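You operate a simulated robot arm through the tools that you are given. There is no shell and no other tool. Be economical: measure what you need, move in short steps, check, and stop when the job is done.

Carry out the task below with a simulated two-armed robot. There is one attempt and no reset: what you move stays moved.

JOB
Put the yellow sensor on top of the loose flat anvil. Then fetch the white rubber pad and set it on the teal disc. Then close the hot cabinet door. Then put the book from the top shelf of the grey shelving on the purple notebook. Then take the tea flask and leave it on the shelf under the slat-shelf bench. Then fetch the crown weight and set it on the crate side of the big table. Then shut the right marking drawer. Then pull the top bench drawer open. The order counts. Set down upright: yellow sensor, white rubber pad, tea flask.

Only the result counts: the job must be done as asked and must still hold three seconds after the hand-in. Knocking over, shifting, dropping, spilling or breaking anything else fails it.

ROBOT AND FRAMES
Two 7-joint arms with two-finger grippers on one trunk, on a base that drives. Base frame: it is fixed to the floor where the robot stands at the start and does not move with it; the origin is under the middle of the robot, x ahead of it, y to its left, z up; the surface under the hand at the start is at about z = 0.8. Lengths are in m, angles in degrees, forces in N, time in s.
The left shoulder is at the start at [0.06, 0.123, 0.945], the right one opposite. With the tool pointing down near the work surface each hand reaches from about 0.36 to 0.8 m from the robot's upright axis, wherever it stands, measured 20 degrees to its own side. Places, roughly: book (3x15x21 cm) [-6.5, 2, 1.7]; crate side of the big table [-2.7, -2.8, 0.8]; crown weight (10x10x7 cm) [-3.9, -5.3, 0.8]; hot cabinet door [-1.3, 1.5, 1.1]; loose flat anvil (11x16x5 cm) [0.4, -2.8, 0.4]; notebook [-6, 2.25, 1.25]; right marking drawer [-4.4, -5.2, 0.6]; shelf under the slat-shelf bench [0.6, -2.2, 0.4]; tea flask (7x7x21 cm) [-2.6, -3.9, 0.9]; teal disc (11x11x2 cm) [0.8, -4.7, 0.4]; top bench drawer [0.5, -3.3, 0.6]; white rubber pad (4x9x8 cm) [-1.2, -7.4, 0.8]; yellow sensor (7x5x6 cm) [0.5, 0, 0.8]. Payload 1.47 kg a hand.
Tool frame (each hand has its own): the origin (TCP) lies between the finger pads and is the grasp point; the fingertips stand 0.016 m ahead of it; z points along the fingers, y is the line along which they close. The gripper opens to 0.087 m. The gripper's body begins 0.055 m behind the TCP.
Orientation is that of the tool frame in the base frame, as [roll, pitch, yaw] about the fixed x, y, z axes, in that order (R = Rz(yaw) Ry(pitch) Rx(roll)). With the fingers straight down and closing along the base's y, the tool's x points along the base's -x, its y along +y and its z along -z.

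CONTROLS
- The arms move only by the tool step_arm. It takes "left_plan", "right_plan" or both (then of equal length, played together; a hand with none holds still); each is a list of rows, each a list of 7 numbers: the shift along the tool's x, y, z in units of 200 mm (1.0 is 200 mm), then the turn, a rotation vector about the tool's x, y, z in units of 180 degrees (1.0 is 180 degrees), then the gripper command, from -1 (shut) to 1 (fully open), values between in proportion. In form: [[x, y, z, rx, ry, rz, grip], ...]. A call has 1 to 10 rows; each row is the pose to reach, as a shift and turn from the pose commanded when the call began, along the tool's axes at that moment. A call with a number of a shift or a turn outside -1 to 1 is refused whole. Each row takes 0.2 s and may step no farther than 0.05 m and 8.6 degrees from the row before; otherwise, or with a gripper value out of range, the whole call is refused. A pose out of reach is approached as far as the arm can. The call stops where the force on the tool passes 40 N (or 10 N more than at its start, if that is more) or the arm is blocked; 0.2 s more then pass. Each finger travels about 0.153 m/s and halts on what it meets, pressing with about 24 N; the grip force reading is that of the motor and also rises with nothing between the fingers. The clock runs only during rows and for 0.2 s after the last one: add rows that repeat a pose to give the fingers time. The reply holds the time, the measured pose of the TCP, the force on the tool along the base axes, the opening and the grip force, in the units named above and with some noise, with the torque about the TCP (base axes, N m) and any sound that the robot's microphone picked up, and new pictures: "show" is both (left out), scene, wrist or none (wrist: the cameras of the hands that moved).
- Cameras (640 x 400 px; columns grow to the right, rows downward): "scene" is now at [0.0927, -0.0148, 1.5093]; the picture's right is [-0.17, -0.99, 0.00], its down [-0.66, 0.11, -0.74] and it looks along [0.73, -0.13, -0.67] (base axes); focal length 269 px, centre (320, 200). "left" rides on the left gripper at [0.073, -0.012, -0.09] in its tool frame; the picture's right is [0.16, 0.99, 0.00], its down [-0.72, 0.12, -0.68] and it looks along [-0.67, 0.11, 0.73] (tool axes); focal length 247 px, centre (320, 200). "right" rides on the right gripper at [0.073, 0.012, -0.09] in its tool frame; the picture's right is [-0.16, 0.99, 0.00], its down [-0.72, -0.12, -0.68] and it looks along [-0.67, -0.11, 0.73] (tool axes); focal length 247 px, centre (320, 200).
- lift_body(by): slides the trunk up (or, below 0, down) by that many m; the arms and the scene camera ride with it, the base frame stays. It gives what a move gives, with no picture.
- drive_base(legs): drives the robot by 1 to 6 legs, each [ahead, left, turn to the left] in m, m and degrees, along the robot's own axes; the way and the turn of a leg run together, so that a leg with both is an arc; at most 1.5 m and 180 degrees a leg. The arms and the cameras ride along, it lands a little off, and it stops where it bumps. It gives what a move gives, and a new picture of the scene camera.
- aim_head(pan, tilt): turns the head with the scene camera to pan (to the left, within 120 degrees either way) and tilt (down, from -29 to 69), counted from straight ahead of the robot. It gives what a move gives, and a new picture of the scene camera.
- pixel_to_xyz(camera, pixels): for up to 12 pixels [column, row] of the newest picture of that camera ("zoom" is the newest enlarged one), the place [x, y, z] in the base frame of the surface seen there, good to about 0.003 m. The clock stands still meanwhile.
- inspect(camera, box): a new picture of the part [left, top, right, bottom] of that camera's present view, enlarged. The clock stands still meanwhile.
- hand_in(): hands the job in; it is judged then, once.

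Go step by step. Measure first, check grasps and placings, and put right what went wrong. The budget is 131 turns and 260 pictures, counting those below and the enlarged ones. Unless the task says otherwise, let go and move clear before handing in, and close with one line.

The tools are called after "Request:" by a JSON object that holds its "name" and its "arguments". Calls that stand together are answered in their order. step_arm: Moves the arms, as the interface text tells. Its arguments: {"type":"object","properties":{"left_plan":{"type":"array","items":{"type":"array","items":{"type":"number"}}},"right_plan":{"type":"array","items":{"type":"array","items":{"type":"number"}}},"show":{"type":"string","enum":["both","scene","wrist","none"]}},"required":[]} The other tools are called the same way: lift_body (by) slides the trunk up or down; drive_base (legs) drives the base; aim_head (pan, tilt) turns the head that bears the scene camera; pixel_to_xyz (camera, pixels) gives the place of the surface under pixels of a picture; inspect (camera, box) takes an enlarged picture of a part of a camera's view; hand_in () hands the job in.

At the start:

```text
time: 0.0
left_position: [0.6037, 0.1903, 1.0961]
left_tool_rot: [180.0, -0.1, -180.0]
left_ft_force: [0.0, 0.2, -0.3]
left_torque: [-0.03, 0.01, -0.01]
left_gripper_width: 0.0871
left_grasp_force: 0.2
right_position: [0.5119, -0.2743, 1.1454]
right_tool_rot: [-180.0, 0.0, 180.0]
right_ft_force: [-0.2, -0.1, 0.1]
right_torque: [0.0, -0.01, -0.02]
right_gripper_width: 0.0872
right_grasp_force: 0.1
trunk travel left (down, up): [-0.1, 0.13]
robot x, y, heading: [-0.0002, -0.0023, 0.3]
head pan, tilt: [-9.8, 42.2]
```

scene: 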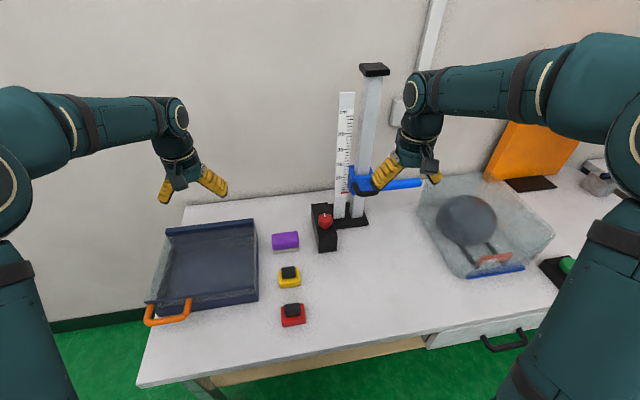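
right: 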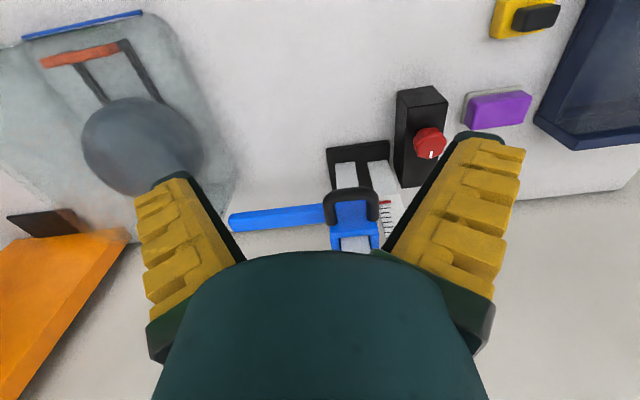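
left: 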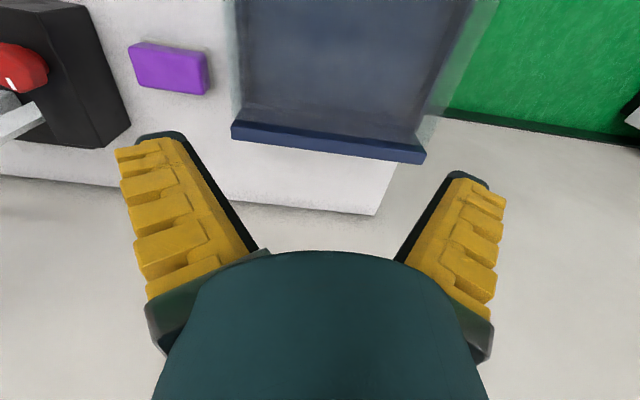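

The yellow sensor shows at about (289,277) in the scene picture, between a purple block and a red one. I measure it and its neighbours first.

Request:
{"name": "pixel_to_xyz", "arguments": {"camera": "scene", "pixels": [[289, 271], [281, 281], [300, 280], [290, 285], [279, 270], [297, 268], [291, 310], [286, 240], [310, 268]]}}

Request:
{"name": "inspect", "arguments": {"camera": "scene", "box": [220, 210, 380, 330]}}

```text
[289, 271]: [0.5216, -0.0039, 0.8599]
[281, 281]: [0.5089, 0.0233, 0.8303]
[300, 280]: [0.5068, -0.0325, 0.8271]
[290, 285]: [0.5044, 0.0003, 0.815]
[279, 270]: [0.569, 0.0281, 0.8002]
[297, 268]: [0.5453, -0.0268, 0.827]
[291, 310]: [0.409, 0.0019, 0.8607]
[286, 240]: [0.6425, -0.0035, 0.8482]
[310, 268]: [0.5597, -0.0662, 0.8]
```

```text
3.33 times, centred on (300, 270) of scene
```

zoom: 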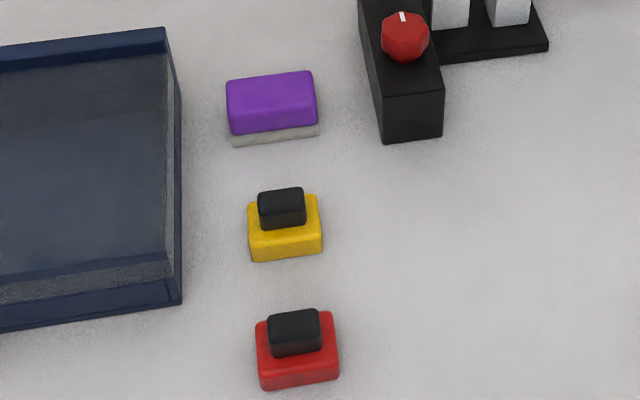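

The sensor's base spans about y -0.036..0.03, x 0.504..0.55, with a black cap up to 0.86 centred near (0.527,-0.003). I bring the left hand above it.

Request:
{"name": "step_arm", "arguments": {"left_plan": [[0.077, -0.193, 0.096, 0, 0, 0, 1], [0.154, -0.386, 0.192, 0, 0, 0, 1], [0.231, -0.579, 0.288, 0, 0, 0, 1], [0.308, -0.772, 0.384, 0, 0, 0, 1], [0.384, -0.965, 0.48, 0, 0, 0, 1], [0.384, -0.965, 0.48, 0, 0, 0, 1]], "show": "wrist"}}

```text
time: 1.4
left_position: [0.5285, -0.0036, 0.9961]
left_tool_rot: [180.0, 0.1, -179.9]
left_ft_force: [-0.3, 0.0, -0.5]
left_torque: [-0.02, 0.03, -0.02]
left_gripper_width: 0.0869
left_grasp_force: 0.1
right_position: [0.5124, -0.2743, 1.1454]
right_tool_rot: [-180.0, 0.0, -180.0]
right_ft_force: [0.3, 0.0, -0.3]
right_torque: [-0.01, -0.03, -0.01]
right_gripper_width: 0.0868
right_grasp_force: 0.1
trunk travel left (down, up): [-0.1, 0.13]
robot x, y, heading: [0.0024, 0.0028, -0.2]
head pan, tilt: [-9.8, 42.2]
```

left: 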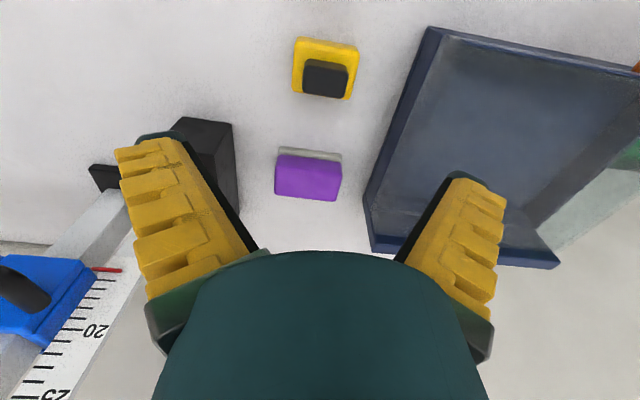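

In the left wrist picture the sensor is at (325,70) and the purple block at (308,177). I measure the cap edges before descending.

Request:
{"name": "pixel_to_xyz", "arguments": {"camera": "left", "pixels": [[306, 75], [345, 79], [325, 63], [325, 90], [325, 78], [296, 80], [351, 80], [308, 170]]}}

```text
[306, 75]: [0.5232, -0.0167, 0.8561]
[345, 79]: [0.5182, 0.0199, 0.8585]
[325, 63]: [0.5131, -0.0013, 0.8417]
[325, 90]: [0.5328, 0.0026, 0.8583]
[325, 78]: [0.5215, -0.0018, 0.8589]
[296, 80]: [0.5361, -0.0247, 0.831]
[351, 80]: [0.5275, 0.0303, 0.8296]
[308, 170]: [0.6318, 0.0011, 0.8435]
```

The cap spans y -0.018..0.021, x 0.513..0.537. I descend straight onto it and close.

Request:
{"name": "step_arm", "arguments": {"left_plan": [[0.0175, 0.0225, 0.2, 0, 0, 0, 1], [0.0175, 0.0225, 0.4, 0, 0, 0, 1], [0.0175, 0.0225, 0.6, 0, 0, 0, 1], [0.0175, 0.0225, 0.735, 0, 0, 0, 1], [0.0175, 0.0225, 0.735, 0, 0, 0, -1], [0.0175, 0.0225, 0.735, 0, 0, 0, -1], [0.0175, 0.0225, 0.735, 0, 0, 0, -1]], "show": "wrist"}}

```text
time: 3.0
left_position: [0.5255, 0.002, 0.8516]
left_tool_rot: [-180.0, 0.0, -180.0]
left_ft_force: [0.8, 1.7, 3.4]
left_torque: [-0.04, 0.01, -0.02]
left_gripper_width: 0.0348
left_grasp_force: 24.4
right_position: [0.5123, -0.2749, 1.1451]
right_tool_rot: [179.9, 0.0, -180.0]
right_ft_force: [0.2, -0.2, 0.2]
right_torque: [-0.02, 0.01, -0.01]
right_gripper_width: 0.0869
right_grasp_force: 0.0
trunk travel left (down, up): [-0.1, 0.13]
robot x, y, heading: [0.0019, 0.0025, -0.1]
head pan, tilt: [-9.8, 42.2]
```

left: 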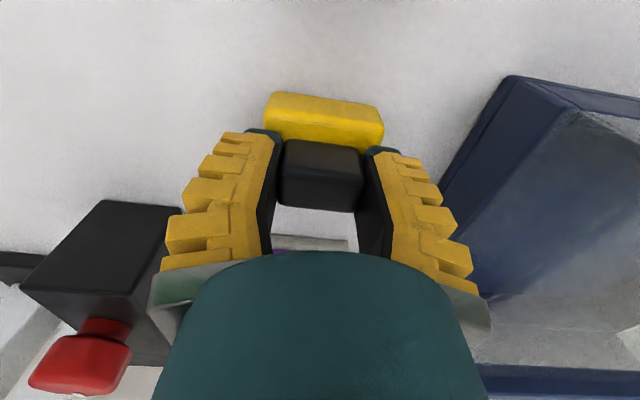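

The cap is held (opening 35 mm, 24 N). I lift it 0.2 m and then look around for the route.

Request:
{"name": "step_arm", "arguments": {"left_plan": [[0, 0, -0.2, 0, 0, 0, -1], [0, 0, -0.4, 0, 0, 0, -1], [0, 0, -0.6, 0, 0, 0, -1], [0.1, 0, -0.8, 0, 0, 0, -1], [0.3, 0, -0.9, 0, 0, 0, -1], [0.4, 0, -0.9, 0, 0, 0, -1]], "show": "wrist"}}

Request:
{"name": "aim_head", "arguments": {"pan": -80, "tilt": 25}}

```text
time: 4.4
left_position: [0.4422, 0.0022, 1.0335]
left_tool_rot: [179.9, 0.1, 180.0]
left_ft_force: [0.7, -1.1, -1.0]
left_torque: [0.0, -0.03, 0.02]
left_gripper_width: 0.0345
left_grasp_force: 24.3
right_position: [0.513, -0.2739, 1.1449]
right_tool_rot: [180.0, 0.0, -179.9]
right_ft_force: [-0.6, 0.1, -0.8]
right_torque: [0.0, -0.02, 0.0]
right_gripper_width: 0.0872
right_grasp_force: 0.0
trunk travel left (down, up): [-0.1, 0.13]
robot x, y, heading: [0.004, 0.002, -0.2]
head pan, tilt: [-9.8, 42.2]
```

left: 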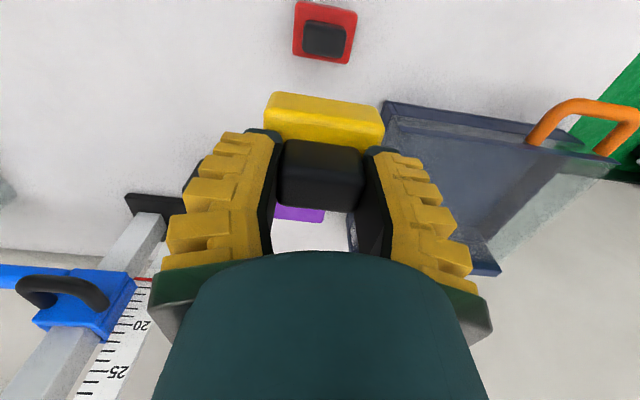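

```text
time: 5.8
left_position: [0.4439, 0.0014, 1.0333]
left_tool_rot: [180.0, 0.0, -180.0]
left_ft_force: [-0.2, -0.2, -2.0]
left_torque: [0.01, -0.02, -0.01]
left_gripper_width: 0.0346
left_grasp_force: 23.7
right_position: [0.5131, -0.274, 1.1447]
right_tool_rot: [-179.9, 0.0, 180.0]
right_ft_force: [0.5, 0.1, 0.2]
right_torque: [-0.03, 0.02, 0.0]
right_gripper_width: 0.0871
right_grasp_force: 0.0
trunk travel left (down, up): [-0.1, 0.13]
robot x, y, heading: [0.0014, 0.0006, 0.2]
head pan, tilt: [-80.0, 25.0]
```

scene: 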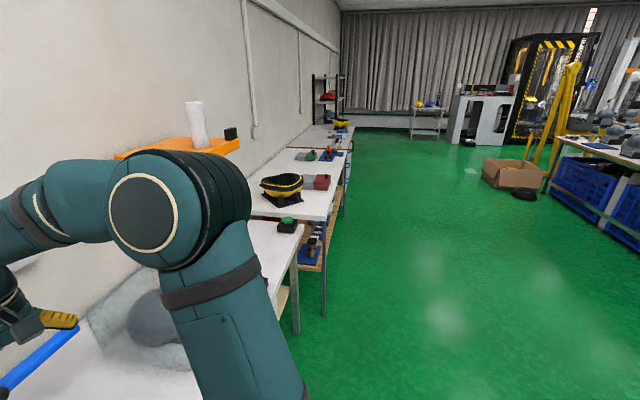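

The aisle to the right is clear green floor, with a row of benches along the wall (pixels 250-350, 130-320). I measure bench edges and objects along it.

Request:
{"name": "pixel_to_xyz", "arguments": {"camera": "scene", "pixels": [[328, 218], [300, 250], [298, 330], [324, 310], [345, 165], [310, 255], [313, 240], [322, 180], [495, 180], [450, 300], [340, 200], [550, 180]]}}

Request:
{"name": "inspect", "arguments": {"camera": "scene", "box": [240, 120, 400, 320]}}

```text
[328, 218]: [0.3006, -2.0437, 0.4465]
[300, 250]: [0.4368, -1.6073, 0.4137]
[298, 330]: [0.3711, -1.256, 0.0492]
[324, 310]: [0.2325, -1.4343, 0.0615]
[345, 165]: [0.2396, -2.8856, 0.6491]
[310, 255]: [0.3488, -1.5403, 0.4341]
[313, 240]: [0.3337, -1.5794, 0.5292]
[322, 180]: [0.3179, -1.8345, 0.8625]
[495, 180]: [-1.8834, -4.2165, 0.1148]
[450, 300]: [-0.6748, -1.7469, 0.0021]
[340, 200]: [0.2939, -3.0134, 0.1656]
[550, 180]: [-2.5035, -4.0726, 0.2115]
```

```text
2.00 times, centred on (320, 220) of scene
```

zoom: 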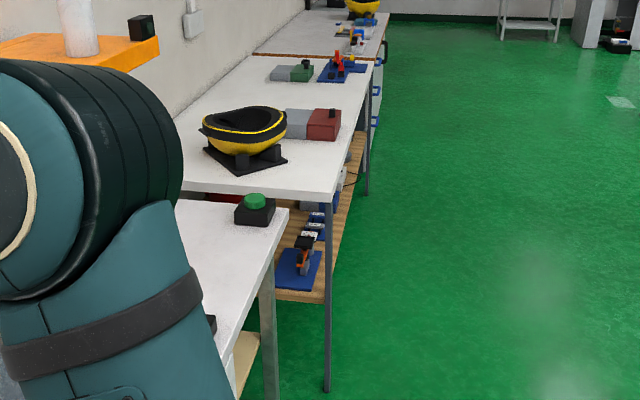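

The slat-shelf bench stands at y about -1.4..-2.9 with front edge x≈0.23 and a wooden shelf at z≈0.41, where the anvil is. I back off and strafe right to look under it.

Request:
{"name": "drive_base", "arguments": {"legs": [[-0.6, 0, 0], [0, -1.4, 0], [0, -1.35, 0]]}}

Request:
{"name": "aim_head", "arguments": {"pan": 0, "tilt": 45}}

```text
time: 32.9
left_position: [-0.1638, -2.7623, 1.0329]
left_tool_rot: [-180.0, -0.1, 179.4]
left_ft_force: [0.2, -0.4, -2.1]
left_torque: [-0.01, 0.01, -0.01]
left_gripper_width: 0.0347
left_grasp_force: 23.4
right_position: [-0.0968, -3.0377, 1.1436]
right_tool_rot: [-180.0, 0.1, 179.4]
right_ft_force: [-0.5, -0.1, -0.6]
right_torque: [0.03, 0.0, 0.02]
right_gripper_width: 0.0871
right_grasp_force: 0.0
trunk travel left (down, up): [-0.1, 0.13]
robot x, y, heading: [-0.6041, -2.7601, -0.8]
head pan, tilt: [-80.0, 25.0]
```

scene: 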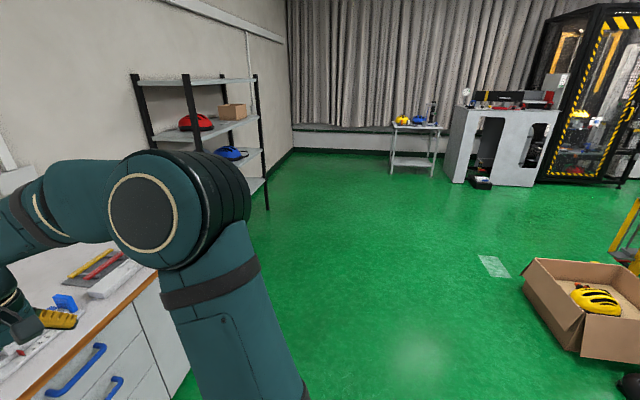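

```text
time: 34.5
left_position: [-0.1644, -2.761, 1.0315]
left_tool_rot: [-180.0, 0.1, 179.4]
left_ft_force: [-1.0, 0.8, -0.8]
left_torque: [0.0, 0.02, -0.01]
left_gripper_width: 0.0348
left_grasp_force: 24.1
right_position: [-0.0971, -3.0375, 1.1444]
right_tool_rot: [179.9, 0.0, 179.4]
right_ft_force: [-0.6, 0.3, 0.5]
right_torque: [0.02, 0.0, -0.02]
right_gripper_width: 0.0869
right_grasp_force: 0.1
trunk travel left (down, up): [-0.1, 0.13]
robot x, y, heading: [-0.6062, -2.7558, -0.5]
head pan, tilt: [0.0, 45.0]
```

scene: 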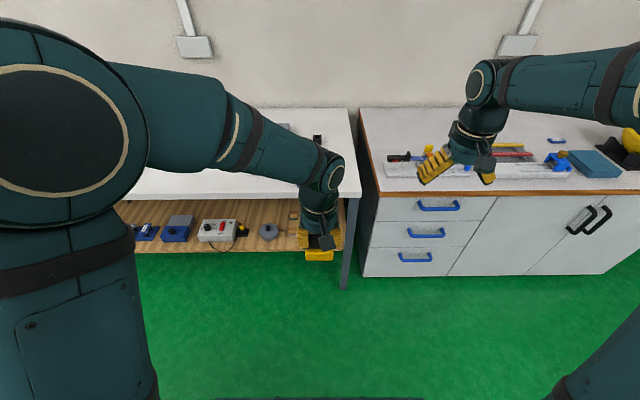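

The shelf with its objects shows at (140-350, 200-250) but the left hand hides the end where the anvil should be. I back off a bit and look again.

Request:
{"name": "drive_base", "arguments": {"legs": [[-0.5, 0.25, 0]]}}

Request:
{"name": "inspect", "arguments": {"camera": "scene", "box": [200, 100, 440, 250]}}

```text
time: 37.7
left_position: [-0.6616, -2.5066, 1.0342]
left_tool_rot: [179.9, 0.0, 179.6]
left_ft_force: [-0.5, 0.7, -1.3]
left_torque: [0.02, -0.02, -0.01]
left_gripper_width: 0.0346
left_grasp_force: 24.3
right_position: [-0.5927, -2.7825, 1.1447]
right_tool_rot: [180.0, 0.0, 179.7]
right_ft_force: [-0.4, -0.5, -0.7]
right_torque: [-0.04, -0.01, 0.0]
right_gripper_width: 0.087
right_grasp_force: 0.0
trunk travel left (down, up): [-0.1, 0.13]
robot x, y, heading: [-1.1044, -2.5034, -0.1]
head pan, tilt: [0.0, 45.0]
```

scene: 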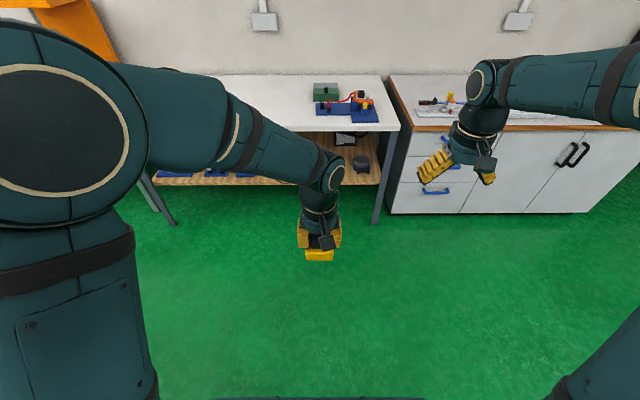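

```text
2.67 times, centred on (320, 175) of scene
```

zoom: 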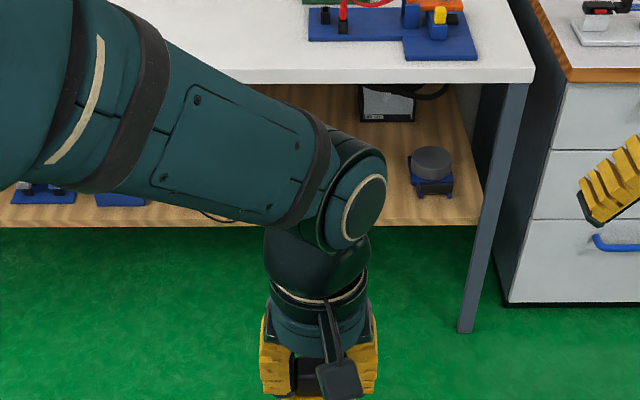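

A grey round object on a blue base shows near (362,162) at the shelf's right end. I measure it.

Request:
{"name": "pixel_to_xyz", "arguments": {"camera": "zoom", "pixels": [[433, 155], [433, 165], [433, 188], [410, 188], [452, 188], [385, 105], [200, 205], [320, 190], [470, 215], [480, 90], [467, 330], [530, 78]]}}

Request:
{"name": "inspect", "arguments": {"camera": "scene", "box": [320, 120, 400, 200]}}

```text
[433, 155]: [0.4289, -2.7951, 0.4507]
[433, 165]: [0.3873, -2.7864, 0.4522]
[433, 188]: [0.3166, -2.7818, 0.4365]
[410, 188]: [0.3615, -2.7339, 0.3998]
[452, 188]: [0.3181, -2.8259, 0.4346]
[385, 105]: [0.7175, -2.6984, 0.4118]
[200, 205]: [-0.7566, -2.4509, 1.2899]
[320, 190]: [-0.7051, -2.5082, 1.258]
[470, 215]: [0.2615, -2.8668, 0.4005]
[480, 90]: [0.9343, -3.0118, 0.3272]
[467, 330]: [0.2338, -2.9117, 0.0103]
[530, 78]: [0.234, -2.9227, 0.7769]
```

```text
5.00 times, centred on (360, 160) of scene
```

zoom: 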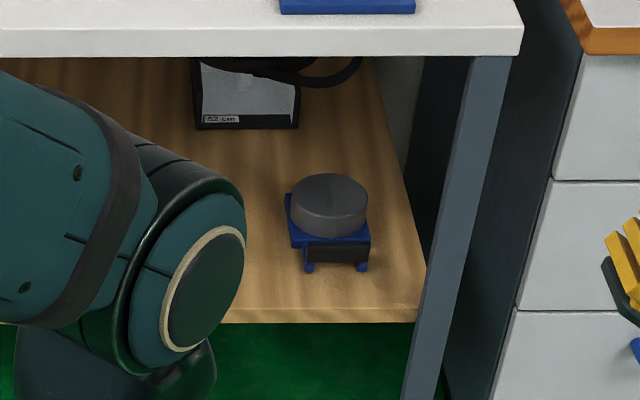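

The anvil is the blue body with a grey disc top at z≈0.451, centre near (0.40,-2.79), 0.17 m inside the bench's front edge, so the sensor must go in with a shallowly tilted tool. I'll set it on the bench top edge and regrip it at about 30° elevation; first I drive up.

Request:
{"name": "drive_base", "arguments": {"legs": [[0.85, -0.1, 0]]}}

Request:
{"name": "aim_head", "arguments": {"pan": 0, "tilt": 55}}

```text
time: 42.2
left_position: [0.189, -2.6016, 1.0332]
left_tool_rot: [180.0, 0.0, -179.7]
left_ft_force: [0.6, 0.0, -1.4]
left_torque: [0.01, 0.01, -0.02]
left_gripper_width: 0.0347
left_grasp_force: 24.2
right_position: [0.2602, -2.877, 1.1447]
right_tool_rot: [180.0, -0.1, -179.6]
right_ft_force: [-0.2, -0.5, 0.1]
right_torque: [0.01, 0.0, 0.01]
right_gripper_width: 0.0869
right_grasp_force: 0.0
trunk travel left (down, up): [-0.1, 0.13]
robot x, y, heading: [-0.2585, -2.6075, 0.0]
head pan, tilt: [0.0, 45.0]
```

scene: 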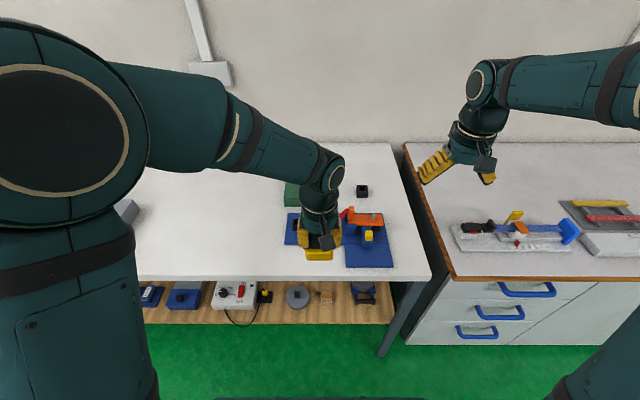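

```text
time: 42.9
left_position: [0.1884, -2.6022, 1.0337]
left_tool_rot: [-180.0, 0.0, -179.7]
left_ft_force: [0.2, 0.0, -1.5]
left_torque: [0.01, 0.01, -0.03]
left_gripper_width: 0.0345
left_grasp_force: 23.7
right_position: [0.2591, -2.8761, 1.1441]
right_tool_rot: [180.0, 0.0, -179.8]
right_ft_force: [0.5, -0.2, 0.7]
right_torque: [0.0, -0.02, 0.01]
right_gripper_width: 0.087
right_grasp_force: 0.0
trunk travel left (down, up): [-0.1, 0.13]
robot x, y, heading: [-0.2545, -2.6041, 0.1]
head pan, tilt: [0.0, 55.0]
```

scene: 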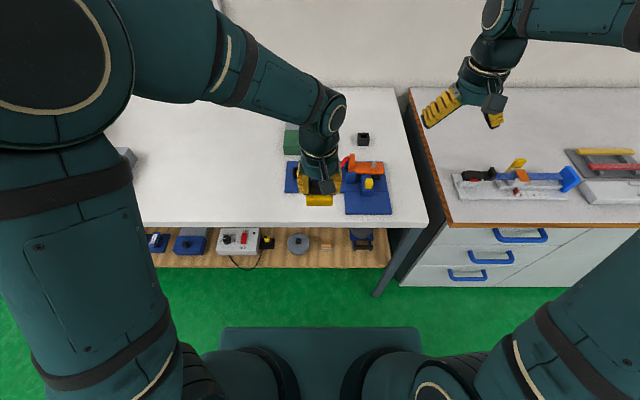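

The bench top's front strip looks free at (220,200); the blue gadget spans (285-392,160-215). I measure the top, the gadget, and the shelf objects.

Request:
{"name": "pixel_to_xyz", "arguments": {"camera": "scene", "pixels": [[250, 190], [250, 215], [290, 210], [345, 214], [392, 212], [425, 222], [230, 170], [299, 241], [326, 245], [362, 238], [265, 240], [128, 155]]}}

Request:
{"name": "inspect", "arguments": {"camera": "scene", "box": [270, 200, 430, 300]}}

```text
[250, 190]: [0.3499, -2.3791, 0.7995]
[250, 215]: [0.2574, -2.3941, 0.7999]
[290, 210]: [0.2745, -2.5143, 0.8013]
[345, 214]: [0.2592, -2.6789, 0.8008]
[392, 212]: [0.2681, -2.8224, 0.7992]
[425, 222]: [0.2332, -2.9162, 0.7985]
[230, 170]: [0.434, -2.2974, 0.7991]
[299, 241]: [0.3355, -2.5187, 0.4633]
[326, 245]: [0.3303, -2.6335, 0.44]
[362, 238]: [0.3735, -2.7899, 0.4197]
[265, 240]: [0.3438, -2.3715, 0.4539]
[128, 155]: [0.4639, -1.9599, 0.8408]
```

```text
4.00 times, centred on (350, 250) of scene
```

zoom: 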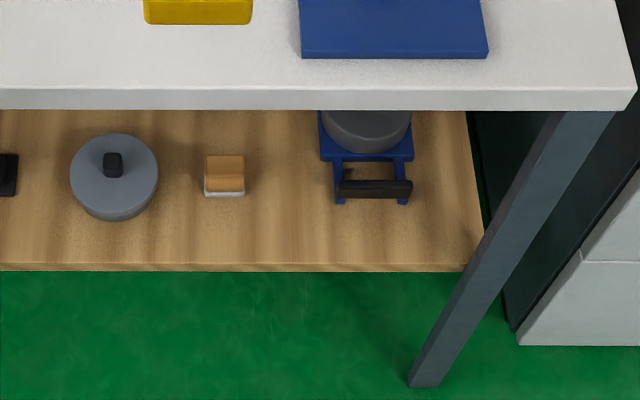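

The free strip of the bench top is at z 0.80 around (0.31,-2.41). I move there and lower the sensor to just above contact.

Request:
{"name": "step_arm", "arguments": {"left_plan": [[-0.12, 0.19, 0, 0, 0, 0, -1], [-0.24, 0.38, 0, 0, 0, 0, -1], [-0.36, 0.57, 0, 0, 0, 0, -1], [-0.48, 0.76, 0, 0, 0, 0, -1], [-0.6, 0.95, 0, 0, 0, 0, -1], [-0.6, 0.95, 0.22, 0, 0, 0, -1], [-0.6, 0.95, 0.44, 0, 0, 0, -1], [-0.6, 0.95, 0.66, 0, 0, 0, -1], [-0.6, 0.95, 0.82, 0, 0, 0, -1], [-0.6, 0.95, 0.895, 0, 0, 0, -1]], "show": "both"}}

```text
time: 45.1
left_position: [0.3077, -2.4119, 0.8522]
left_tool_rot: [-180.0, -0.1, -179.6]
left_ft_force: [0.4, -1.1, -1.6]
left_torque: [0.02, 0.02, -0.03]
left_gripper_width: 0.0343
left_grasp_force: 24.1
right_position: [0.2599, -2.8766, 1.1442]
right_tool_rot: [-180.0, 0.0, -179.7]
right_ft_force: [0.3, 0.1, -0.3]
right_torque: [0.01, -0.02, 0.06]
right_gripper_width: 0.0868
right_grasp_force: 0.0
trunk travel left (down, up): [-0.1, 0.13]
robot x, y, heading: [-0.2532, -2.605, 0.1]
head pan, tilt: [0.0, 55.0]
```

scene: 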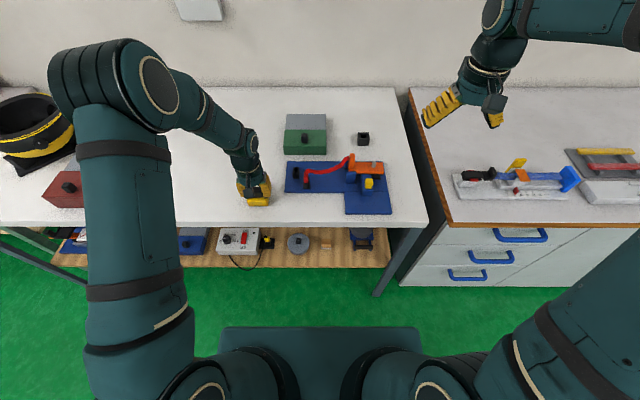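
left: 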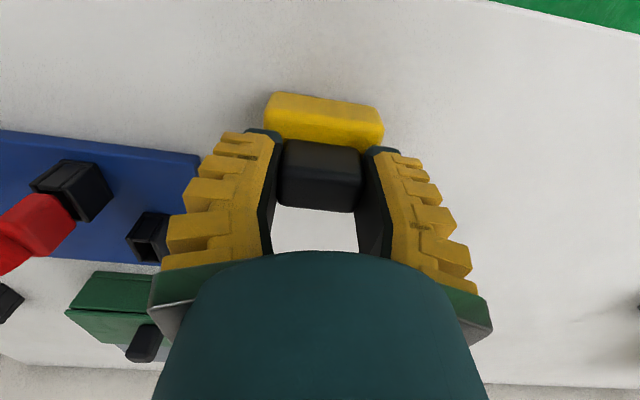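

The sensor hovers barely above the bench (force still -1.6 N). I lower 2 mm, open, and rise straight up.

Request:
{"name": "step_arm", "arguments": {"left_plan": [[0, 0, 0.01, 0, 0, 0, -1], [0, 0, 0.01, 0, 0, 0, 1], [0, 0, 0.01, 0, 0, 0, 1], [0, 0, 0.01, 0, 0, 0, 1], [0, 0, -0.2, 0, 0, 0, 1], [0, 0, -0.4, 0, 0, 0, 1], [0.2, 0, -0.5, 0, 0, 0, 1], [0.4, 0, -0.5, 0, 0, 0, 1], [0.6, 0, -0.5, 0, 0, 0, 1]], "show": "wrist"}}

```text
time: 47.1
left_position: [0.1849, -2.4138, 0.9573]
left_tool_rot: [-179.9, 0.1, -179.7]
left_ft_force: [-0.1, -0.2, -0.5]
left_torque: [-0.02, -0.03, 0.0]
left_gripper_width: 0.087
left_grasp_force: 0.0
right_position: [0.2589, -2.8765, 1.1456]
right_tool_rot: [180.0, 0.1, -179.6]
right_ft_force: [-0.4, -0.1, 0.0]
right_torque: [-0.04, -0.02, 0.01]
right_gripper_width: 0.0869
right_grasp_force: 0.0
trunk travel left (down, up): [-0.1, 0.13]
robot x, y, heading: [-0.2534, -2.6038, 0.1]
head pan, tilt: [0.0, 55.0]
```

left: 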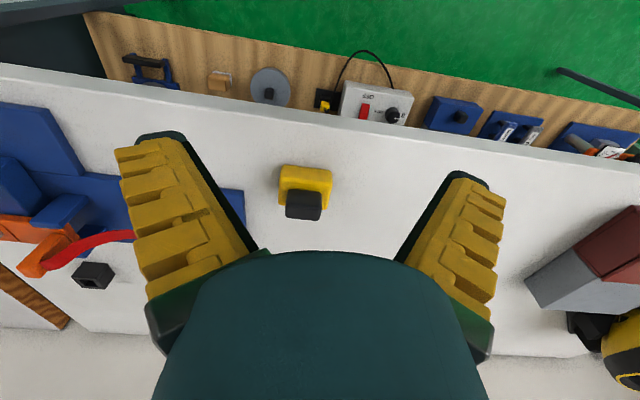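

The sensor stands upright on the bench at (303,190). I back the base 0.2 m for room, then tilt the left tool to 35° elevation.

Request:
{"name": "drive_base", "arguments": {"legs": [[-0.2, 0, 0]]}}

Request:
{"name": "step_arm", "arguments": {"left_plan": [[0, 0, 0, 0, -0.04365, 0, 1], [0, 0, 0, 0, -0.0873, 0, 1], [0, 0, 0, 0, -0.13095, 0, 1], [0, 0, 0, 0, -0.1746, 0, 1], [0, 0, 0, 0, -0.21825, 0, 1], [0, 0, 0, 0, -0.2619, 0, 1], [0, 0, 0, 0, -0.30556, 0, 1], [0, 0, 0, 0, -0.30556, 0, 1]], "show": "both"}}

```text
time: 48.7
left_position: [-0.0142, -2.4137, 0.9564]
left_tool_rot: [180.0, 0.1, -179.7]
left_ft_force: [-0.3, 0.9, 0.3]
left_torque: [0.02, -0.02, 0.01]
left_gripper_width: 0.087
left_grasp_force: 0.0
right_position: [0.059, -2.8789, 1.1447]
right_tool_rot: [179.9, 0.1, -179.7]
right_ft_force: [-0.4, -0.4, 0.5]
right_torque: [0.01, -0.02, 0.0]
right_gripper_width: 0.0872
right_grasp_force: 0.1
trunk travel left (down, up): [-0.1, 0.13]
robot x, y, heading: [-0.4547, -2.6039, 0.3]
head pan, tilt: [0.0, 55.0]
```

scene: 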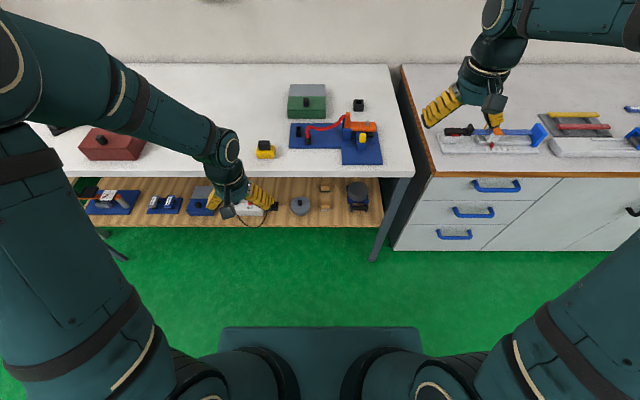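

```text
time: 50.5
left_position: [0.0339, -2.4106, 0.95]
left_tool_rot: [180.0, 55.1, -179.8]
left_ft_force: [-0.2, -0.3, 0.4]
left_torque: [-0.01, 0.02, 0.02]
left_gripper_width: 0.0873
left_grasp_force: 0.1
left hand out of reach, approached as far as the arm can: row 5, 6, 7, 8
right_position: [0.0593, -2.8784, 1.1437]
right_tool_rot: [179.9, 0.0, -179.7]
right_ft_force: [0.4, 0.2, -0.4]
right_torque: [0.01, -0.03, 0.0]
right_gripper_width: 0.0869
right_grasp_force: 0.1
trunk travel left (down, up): [-0.1, 0.13]
robot x, y, heading: [-0.4581, -2.6066, 0.5]
head pan, tilt: [0.0, 55.0]
```

scene: 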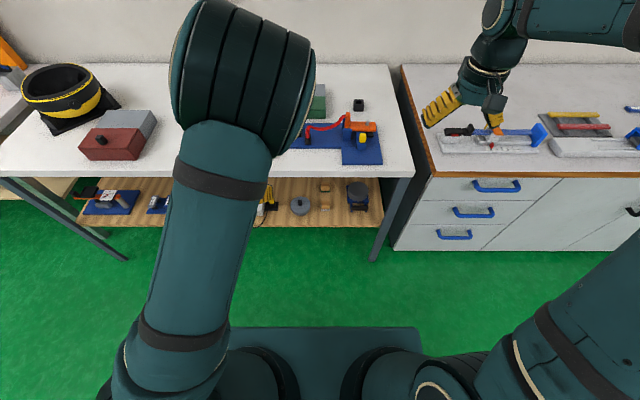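
left: 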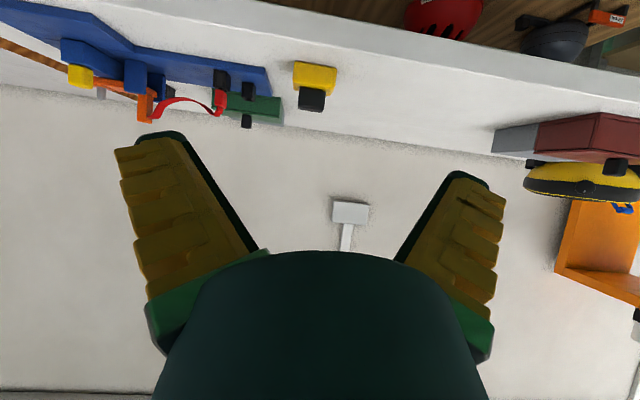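

The tilt reached 55° pitch at (0.034,-2.411,0.95). I move to a pre-grasp point in front of the sensor and then re-measure.

Request:
{"name": "step_arm", "arguments": {"left_plan": [[-0.03, 0, 0.217, 0, 0, 0, 1], [-0.06, 0, 0.434, 0, 0, 0, 1], [-0.09, 0, 0.651, 0, 0, 0, 1], [-0.12, 0, 0.868, 0, 0, 0, 1], [-0.12, 0, 0.868, 0, 0, 0, 1]], "show": "both"}}

```text
time: 51.7
left_position: [0.1905, -2.4129, 0.8716]
left_tool_rot: [-180.0, 55.0, -179.9]
left_ft_force: [-0.3, -1.2, 0.2]
left_torque: [-0.02, -0.02, 0.01]
left_gripper_width: 0.087
left_grasp_force: 0.1
right_position: [0.0591, -2.8781, 1.1446]
right_tool_rot: [-180.0, 0.0, -179.7]
right_ft_force: [0.2, 0.1, -0.2]
right_torque: [-0.01, 0.0, 0.02]
right_gripper_width: 0.0869
right_grasp_force: 0.1
trunk travel left (down, up): [-0.1, 0.13]
robot x, y, heading: [-0.4556, -2.6076, 0.4]
head pan, tilt: [0.0, 55.0]
```

scene: 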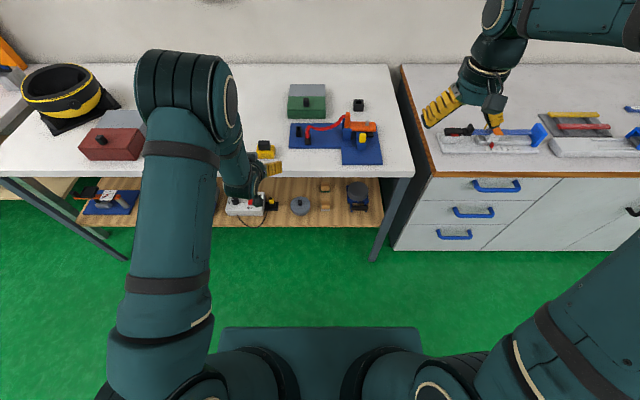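
left: 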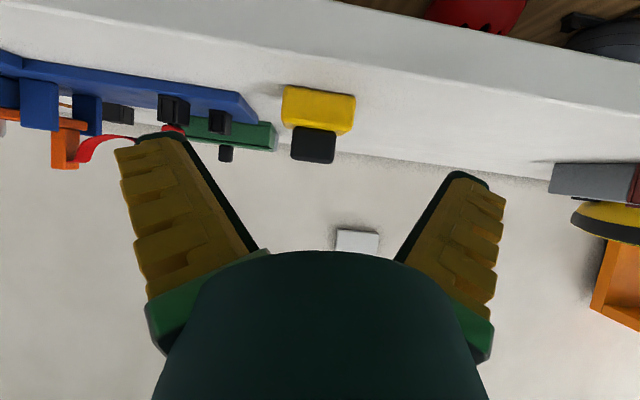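

The hand is at the planned pre-grasp point; the sensor's cap is at (314,145) in the wrist picture. I measure it.

Request:
{"name": "pixel_to_xyz", "arguments": {"camera": "left", "pixels": [[314, 146], [296, 144], [331, 147], [319, 108], [286, 105], [350, 115], [314, 135], [314, 160]]}}

Request:
{"name": "pixel_to_xyz", "arguments": {"camera": "scene", "pixels": [[263, 144], [265, 155]]}}

```text
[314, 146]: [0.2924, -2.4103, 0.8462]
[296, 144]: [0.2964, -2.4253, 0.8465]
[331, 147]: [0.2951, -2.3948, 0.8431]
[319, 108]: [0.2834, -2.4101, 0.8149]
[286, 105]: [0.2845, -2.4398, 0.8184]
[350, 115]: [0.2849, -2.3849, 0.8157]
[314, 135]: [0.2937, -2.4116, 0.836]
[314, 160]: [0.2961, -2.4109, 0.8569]
```

```text
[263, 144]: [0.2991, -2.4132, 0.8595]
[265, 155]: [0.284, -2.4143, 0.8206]
```

The cap's front face is at x 0.293, centred at y -2.411, top 0.859. I lower slightly, slide in horizontally at z≈0.856 and close.

Request:
{"name": "step_arm", "arguments": {"left_plan": [[0.006, 0.01, 0.126, 0, 0, 0, 1], [-0.085, 0.01, 0.257, 0, 0, 0, 1], [-0.175, 0.01, 0.388, 0, 0, 0, 1], [-0.266, 0.01, 0.519, 0, 0, 0, 1], [-0.266, 0.01, 0.519, 0, 0, 0, 0], [-0.266, 0.01, 0.519, 0, 0, 0, -1], [-0.266, 0.01, 0.519, 0, 0, 0, -1], [-0.266, 0.01, 0.519, 0, 0, 0, -1]], "show": "both"}}

```text
time: 53.5
left_position: [0.3047, -2.4094, 0.8561]
left_tool_rot: [180.0, 55.1, -179.8]
left_ft_force: [0.1, 0.4, 3.8]
left_torque: [0.13, 0.12, 0.0]
left_gripper_width: 0.0349
left_grasp_force: 23.7
right_position: [0.0596, -2.8784, 1.1438]
right_tool_rot: [179.9, -0.1, -179.7]
right_ft_force: [-0.3, 0.7, 0.3]
right_torque: [-0.02, 0.06, 0.01]
right_gripper_width: 0.0873
right_grasp_force: 0.1
trunk travel left (down, up): [-0.1, 0.13]
robot x, y, heading: [-0.4536, -2.6059, 0.2]
head pan, tilt: [0.0, 55.0]
```

scene: 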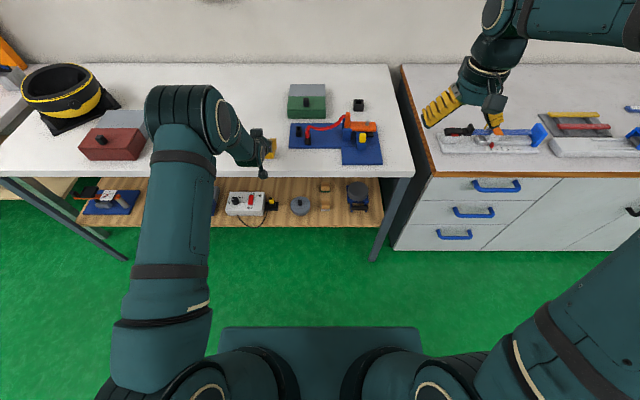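
left: 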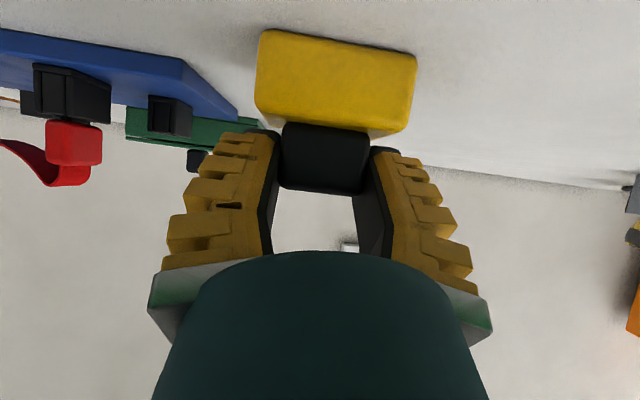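

The cap is gripped at 35 mm with the tool at 35° elevation. I lift it 3 cm and retract clear of the bench.

Request:
{"name": "step_arm", "arguments": {"left_plan": [[-0.123, 0, -0.086, 0, 0, 0, -1], [-0.001, 0, -0.26, 0, 0, 0, -1], [0.121, 0, -0.434, 0, 0, 0, -1], [0.243, 0, -0.608, 0, 0, 0, -1], [0.365, 0, -0.782, 0, 0, 0, -1], [0.365, 0, -0.782, 0, 0, 0, -1]], "show": "none"}}

Request:
{"name": "drive_base", "arguments": {"legs": [[0, -0.38, 0]]}}

```text
time: 54.9
left_position: [0.1333, -2.4104, 0.8824]
left_tool_rot: [-180.0, 55.1, -179.8]
left_ft_force: [-0.3, 0.5, -1.3]
left_torque: [-0.03, 0.0, -0.01]
left_gripper_width: 0.0343
left_grasp_force: 24.1
right_position: [0.0603, -2.8781, 1.1438]
right_tool_rot: [180.0, 0.0, -179.7]
right_ft_force: [-0.3, -0.1, -0.4]
right_torque: [0.02, 0.03, 0.02]
right_gripper_width: 0.0869
right_grasp_force: 0.1
trunk travel left (down, up): [-0.1, 0.13]
robot x, y, heading: [-0.4528, -2.6057, 0.2]
head pan, tilt: [0.0, 55.0]
```

```text
time: 58.9
left_position: [0.137, -2.7989, 0.8843]
left_tool_rot: [-180.0, 55.0, -179.9]
left_ft_force: [0.1, 0.8, -1.1]
left_torque: [-0.03, 0.02, 0.0]
left_gripper_width: 0.0341
left_grasp_force: 24.2
right_position: [0.0616, -3.2641, 1.1441]
right_tool_rot: [179.9, 0.0, -179.7]
right_ft_force: [0.0, 0.2, -0.9]
right_torque: [-0.01, -0.02, 0.01]
right_gripper_width: 0.0868
right_grasp_force: 0.1
trunk travel left (down, up): [-0.1, 0.13]
robot x, y, heading: [-0.4513, -2.9902, 0.2]
head pan, tilt: [0.0, 55.0]
```

scene: 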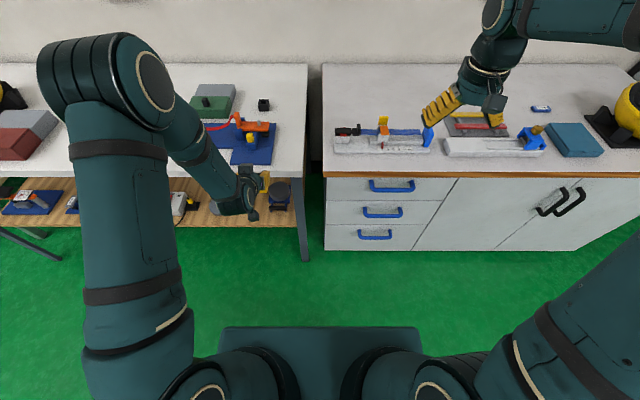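

The anvil's disc is visible at (279,192) beside the hand. I enlarge and measure it.

Request:
{"name": "inspect", "arguments": {"camera": "scene", "box": [240, 165, 320, 215]}}

Request:
{"name": "pixel_to_xyz", "arguments": {"camera": "zoom", "pixels": [[330, 140], [330, 110], [330, 200], [260, 170], [385, 170], [320, 290], [320, 330], [280, 350], [380, 350], [420, 90], [230, 210], [330, 170]]}}

```text
8.00 times, centred on (280, 190) of scene
```

zoom: 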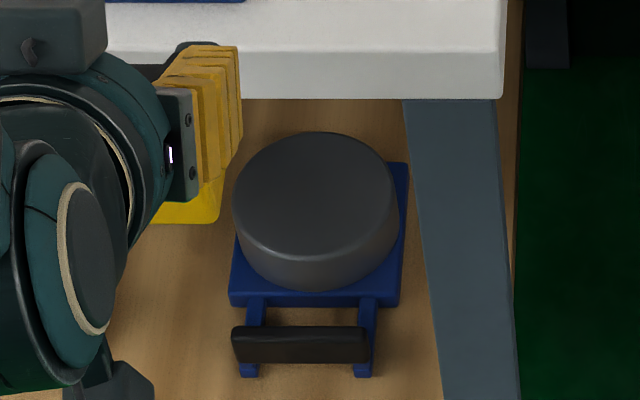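

```text
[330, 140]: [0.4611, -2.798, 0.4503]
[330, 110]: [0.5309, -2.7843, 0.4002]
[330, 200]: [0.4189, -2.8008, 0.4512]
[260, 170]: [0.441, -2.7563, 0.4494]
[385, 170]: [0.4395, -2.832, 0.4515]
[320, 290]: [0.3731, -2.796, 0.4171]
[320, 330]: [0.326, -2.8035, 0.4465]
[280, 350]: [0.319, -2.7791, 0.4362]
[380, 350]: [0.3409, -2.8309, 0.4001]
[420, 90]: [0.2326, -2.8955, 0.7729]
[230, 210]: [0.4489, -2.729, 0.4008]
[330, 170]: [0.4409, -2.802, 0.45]
```

The disc is centred near (0.418,-2.793), top 0.451, and the bench underside is about 0.77. I lower the trunk 0.1 m and bring the hand down in front of the opening.

Request:
{"name": "lift_body", "arguments": {"by": -0.1}}

Request:
{"name": "step_arm", "arguments": {"left_plan": [[0.175, 0, 0.123, 0, 0, 0, -1], [0.35, 0, 0.246, 0, 0, 0, -1], [0.525, 0, 0.369, 0, 0, 0, -1], [0.7, 0, 0.492, 0, 0, 0, -1], [0.876, 0, 0.614, 0, 0, 0, -1], [0.876, 0, 0.614, 0, 0, 0, -1]], "show": "both"}}

```text
time: 60.2
left_position: [0.1364, -2.7985, 0.7836]
left_tool_rot: [-180.0, 55.1, -179.9]
left_ft_force: [-0.7, 0.3, -1.1]
left_torque: [-0.03, -0.03, -0.02]
left_gripper_width: 0.0345
left_grasp_force: 23.8
right_position: [0.0604, -3.2645, 1.0452]
right_tool_rot: [180.0, 0.1, -179.7]
right_ft_force: [-0.1, -0.5, -0.1]
right_torque: [-0.02, 0.0, 0.0]
right_gripper_width: 0.0871
right_grasp_force: 0.0
trunk travel left (down, up): [0.0, 0.23]
robot x, y, heading: [-0.4515, -2.991, 0.3]
head pan, tilt: [0.0, 55.0]
```

```text
time: 61.6
left_position: [0.1372, -2.7993, 0.5682]
left_tool_rot: [-179.9, 55.1, -179.7]
left_ft_force: [0.0, -0.1, -0.8]
left_torque: [0.01, -0.01, -0.03]
left_gripper_width: 0.034
left_grasp_force: 24.3
right_position: [0.061, -3.263, 1.0435]
right_tool_rot: [180.0, 0.0, -179.7]
right_ft_force: [-0.1, 0.1, 1.0]
right_torque: [0.01, -0.02, 0.01]
right_gripper_width: 0.0871
right_grasp_force: 0.1
trunk travel left (down, up): [0.0, 0.23]
robot x, y, heading: [-0.4539, -2.9921, 0.3]
head pan, tilt: [0.0, 55.0]
```

scene: 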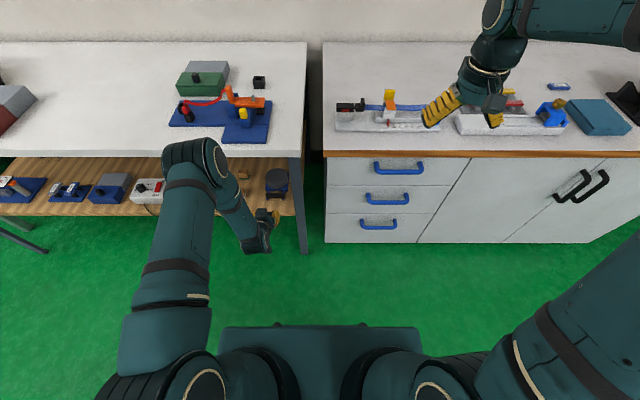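
left: 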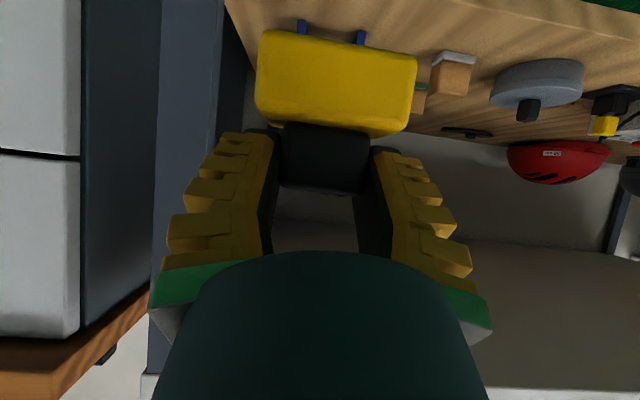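

The hand is in front of the opening at z 0.568, clear of the leg. I slide in 0.2 m first and check.

Request:
{"name": "step_arm", "arguments": {"left_plan": [[-0.115, 0.006, 0.164, 0, 0, 0, -1], [-0.23, 0.012, 0.328, 0, 0, 0, -1], [-0.345, 0.018, 0.492, 0, 0, 0, -1], [-0.46, 0.024, 0.656, 0, 0, 0, -1], [-0.574, 0.03, 0.819, 0, 0, 0, -1], [-0.574, 0.03, 0.819, 0, 0, 0, -1]], "show": "both"}}

```text
time: 63.0
left_position: [0.3364, -2.7908, 0.5699]
left_tool_rot: [180.0, 54.9, -179.7]
left_ft_force: [0.7, 0.3, -0.4]
left_torque: [-0.01, 0.02, 0.0]
left_gripper_width: 0.0341
left_grasp_force: 23.7
right_position: [0.0625, -3.2637, 1.0456]
right_tool_rot: [-180.0, 0.0, -179.7]
right_ft_force: [0.2, -0.3, 0.2]
right_torque: [0.0, 0.01, 0.01]
right_gripper_width: 0.0871
right_grasp_force: 0.1
trunk travel left (down, up): [0.0, 0.23]
robot x, y, heading: [-0.4542, -2.9913, 0.1]
head pan, tilt: [0.0, 55.0]
```

scene: 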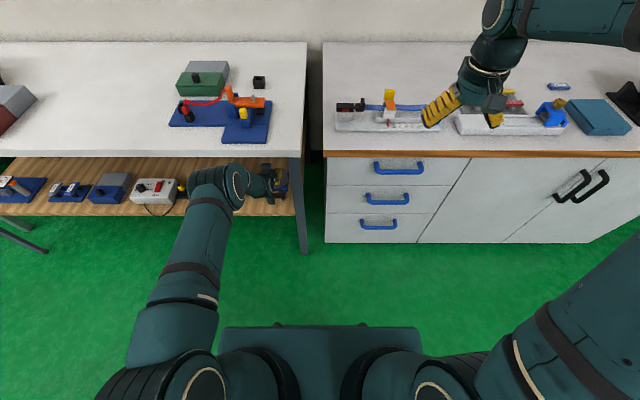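
left: 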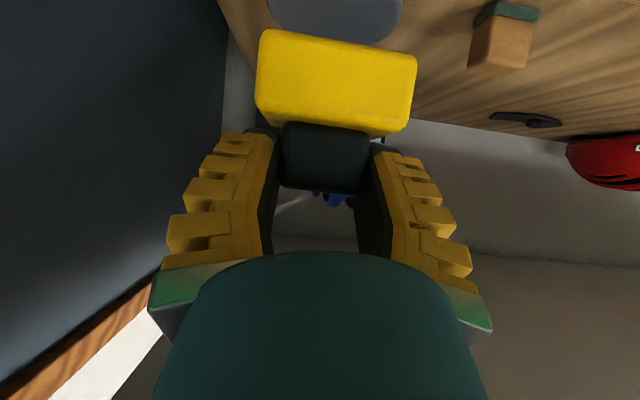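

The disc is just visible below the sensor at (335,15). I go on 8 cm and lower to just above the disc.

Request:
{"name": "step_arm", "arguments": {"left_plan": [[-0.118, -0.005, 0.168, 0, 0, 0, -1], [-0.191, -0.01, 0.36, 0, 0, 0, -1], [-0.069, -0.01, 0.447, 0, 0, 0, -1], [0.005, -0.01, 0.498, 0, 0, 0, -1], [0.005, -0.01, 0.498, 0, 0, 0, -1]], "show": "both"}}

Request:
{"name": "inspect", "arguments": {"camera": "scene", "box": [240, 140, 320, 210]}}

```text
time: 64.2
left_position: [0.3753, -2.7932, 0.5403]
left_tool_rot: [-180.0, 54.9, -179.8]
left_ft_force: [0.4, -0.5, -1.4]
left_torque: [0.0, 0.03, -0.01]
left_gripper_width: 0.0343
left_grasp_force: 24.1
left hand out of reach, approached as far as the arm can: row 2, 3, 4, 5
right_position: [0.0617, -3.2638, 1.0445]
right_tool_rot: [180.0, 0.0, -179.7]
right_ft_force: [-0.3, -0.1, 0.5]
right_torque: [-0.01, -0.02, 0.01]
right_gripper_width: 0.0869
right_grasp_force: 0.1
trunk travel left (down, up): [0.0, 0.23]
robot x, y, heading: [-0.4511, -2.9899, 0.2]
head pan, tilt: [0.0, 55.0]
```

scene: 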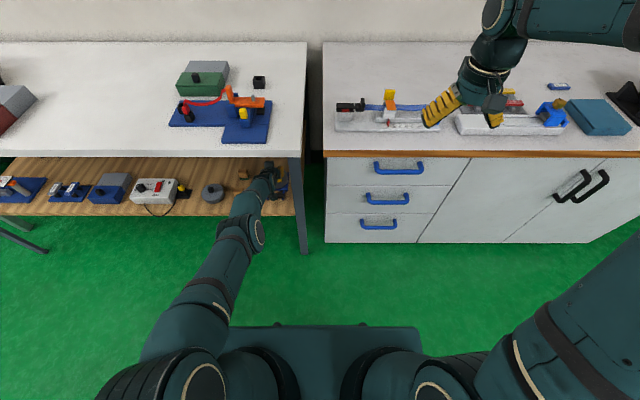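
left: 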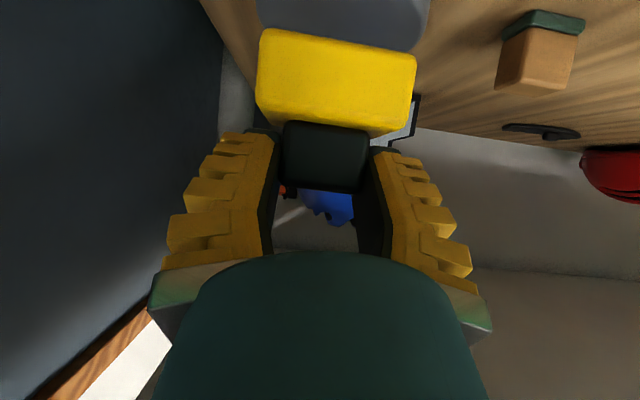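

```text
5.71 times, centred on (280, 175) of scene
```

zoom: 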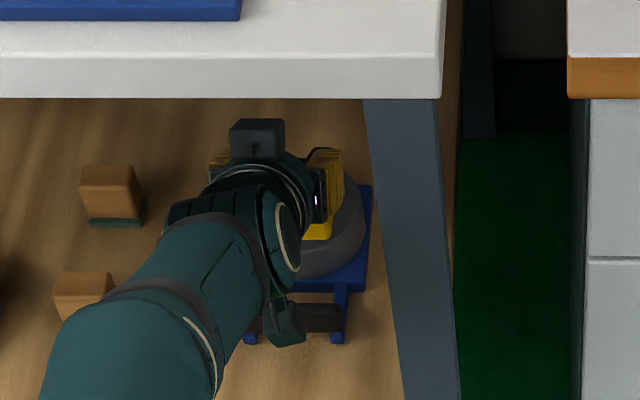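

The arm ran out of reach at x 0.375. I pull back 6 cm and drive 0.1 m closer.

Request:
{"name": "step_arm", "arguments": {"left_plan": [[0.086, 0, -0.123, 0, 0, 0, -1], [0.131, 0, -0.275, 0, 0, 0, -1]], "show": "none"}}

Request:
{"name": "drive_base", "arguments": {"legs": [[0.11, 0, 0]]}}

```text
time: 64.8
left_position: [0.3633, -2.7906, 0.5255]
left_tool_rot: [179.9, 55.1, -179.7]
left_ft_force: [-0.4, -0.7, -0.9]
left_torque: [0.02, -0.01, 0.01]
left_gripper_width: 0.034
left_grasp_force: 24.6
left hand out of reach, approached as far as the arm can: row 1, 2
right_position: [0.0619, -3.2652, 1.0448]
right_tool_rot: [180.0, 0.0, -179.8]
right_ft_force: [0.6, 0.8, 0.6]
right_torque: [0.03, 0.0, -0.01]
right_gripper_width: 0.087
right_grasp_force: 0.1
trunk travel left (down, up): [0.0, 0.23]
robot x, y, heading: [-0.4527, -2.9915, 0.5]
head pan, tilt: [0.0, 55.0]
```

```text
time: 66.0
left_position: [0.4716, -2.7891, 0.5254]
left_tool_rot: [-180.0, 54.8, -179.9]
left_ft_force: [0.1, 0.2, -0.9]
left_torque: [-0.04, 0.0, 0.0]
left_gripper_width: 0.0341
left_grasp_force: 24.0
right_position: [0.1695, -3.2632, 1.0443]
right_tool_rot: [-180.0, -0.1, -179.8]
right_ft_force: [-0.3, 0.5, 0.0]
right_torque: [-0.01, 0.02, 0.01]
right_gripper_width: 0.0871
right_grasp_force: 0.1
trunk travel left (down, up): [0.0, 0.23]
robot x, y, heading: [-0.3447, -2.993, -0.1]
head pan, tilt: [0.0, 55.0]
```

scene: 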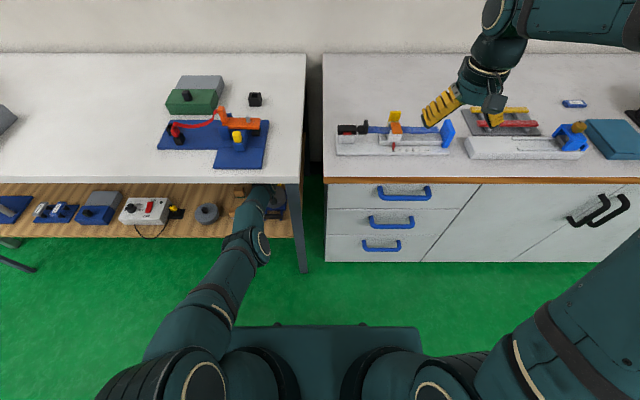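

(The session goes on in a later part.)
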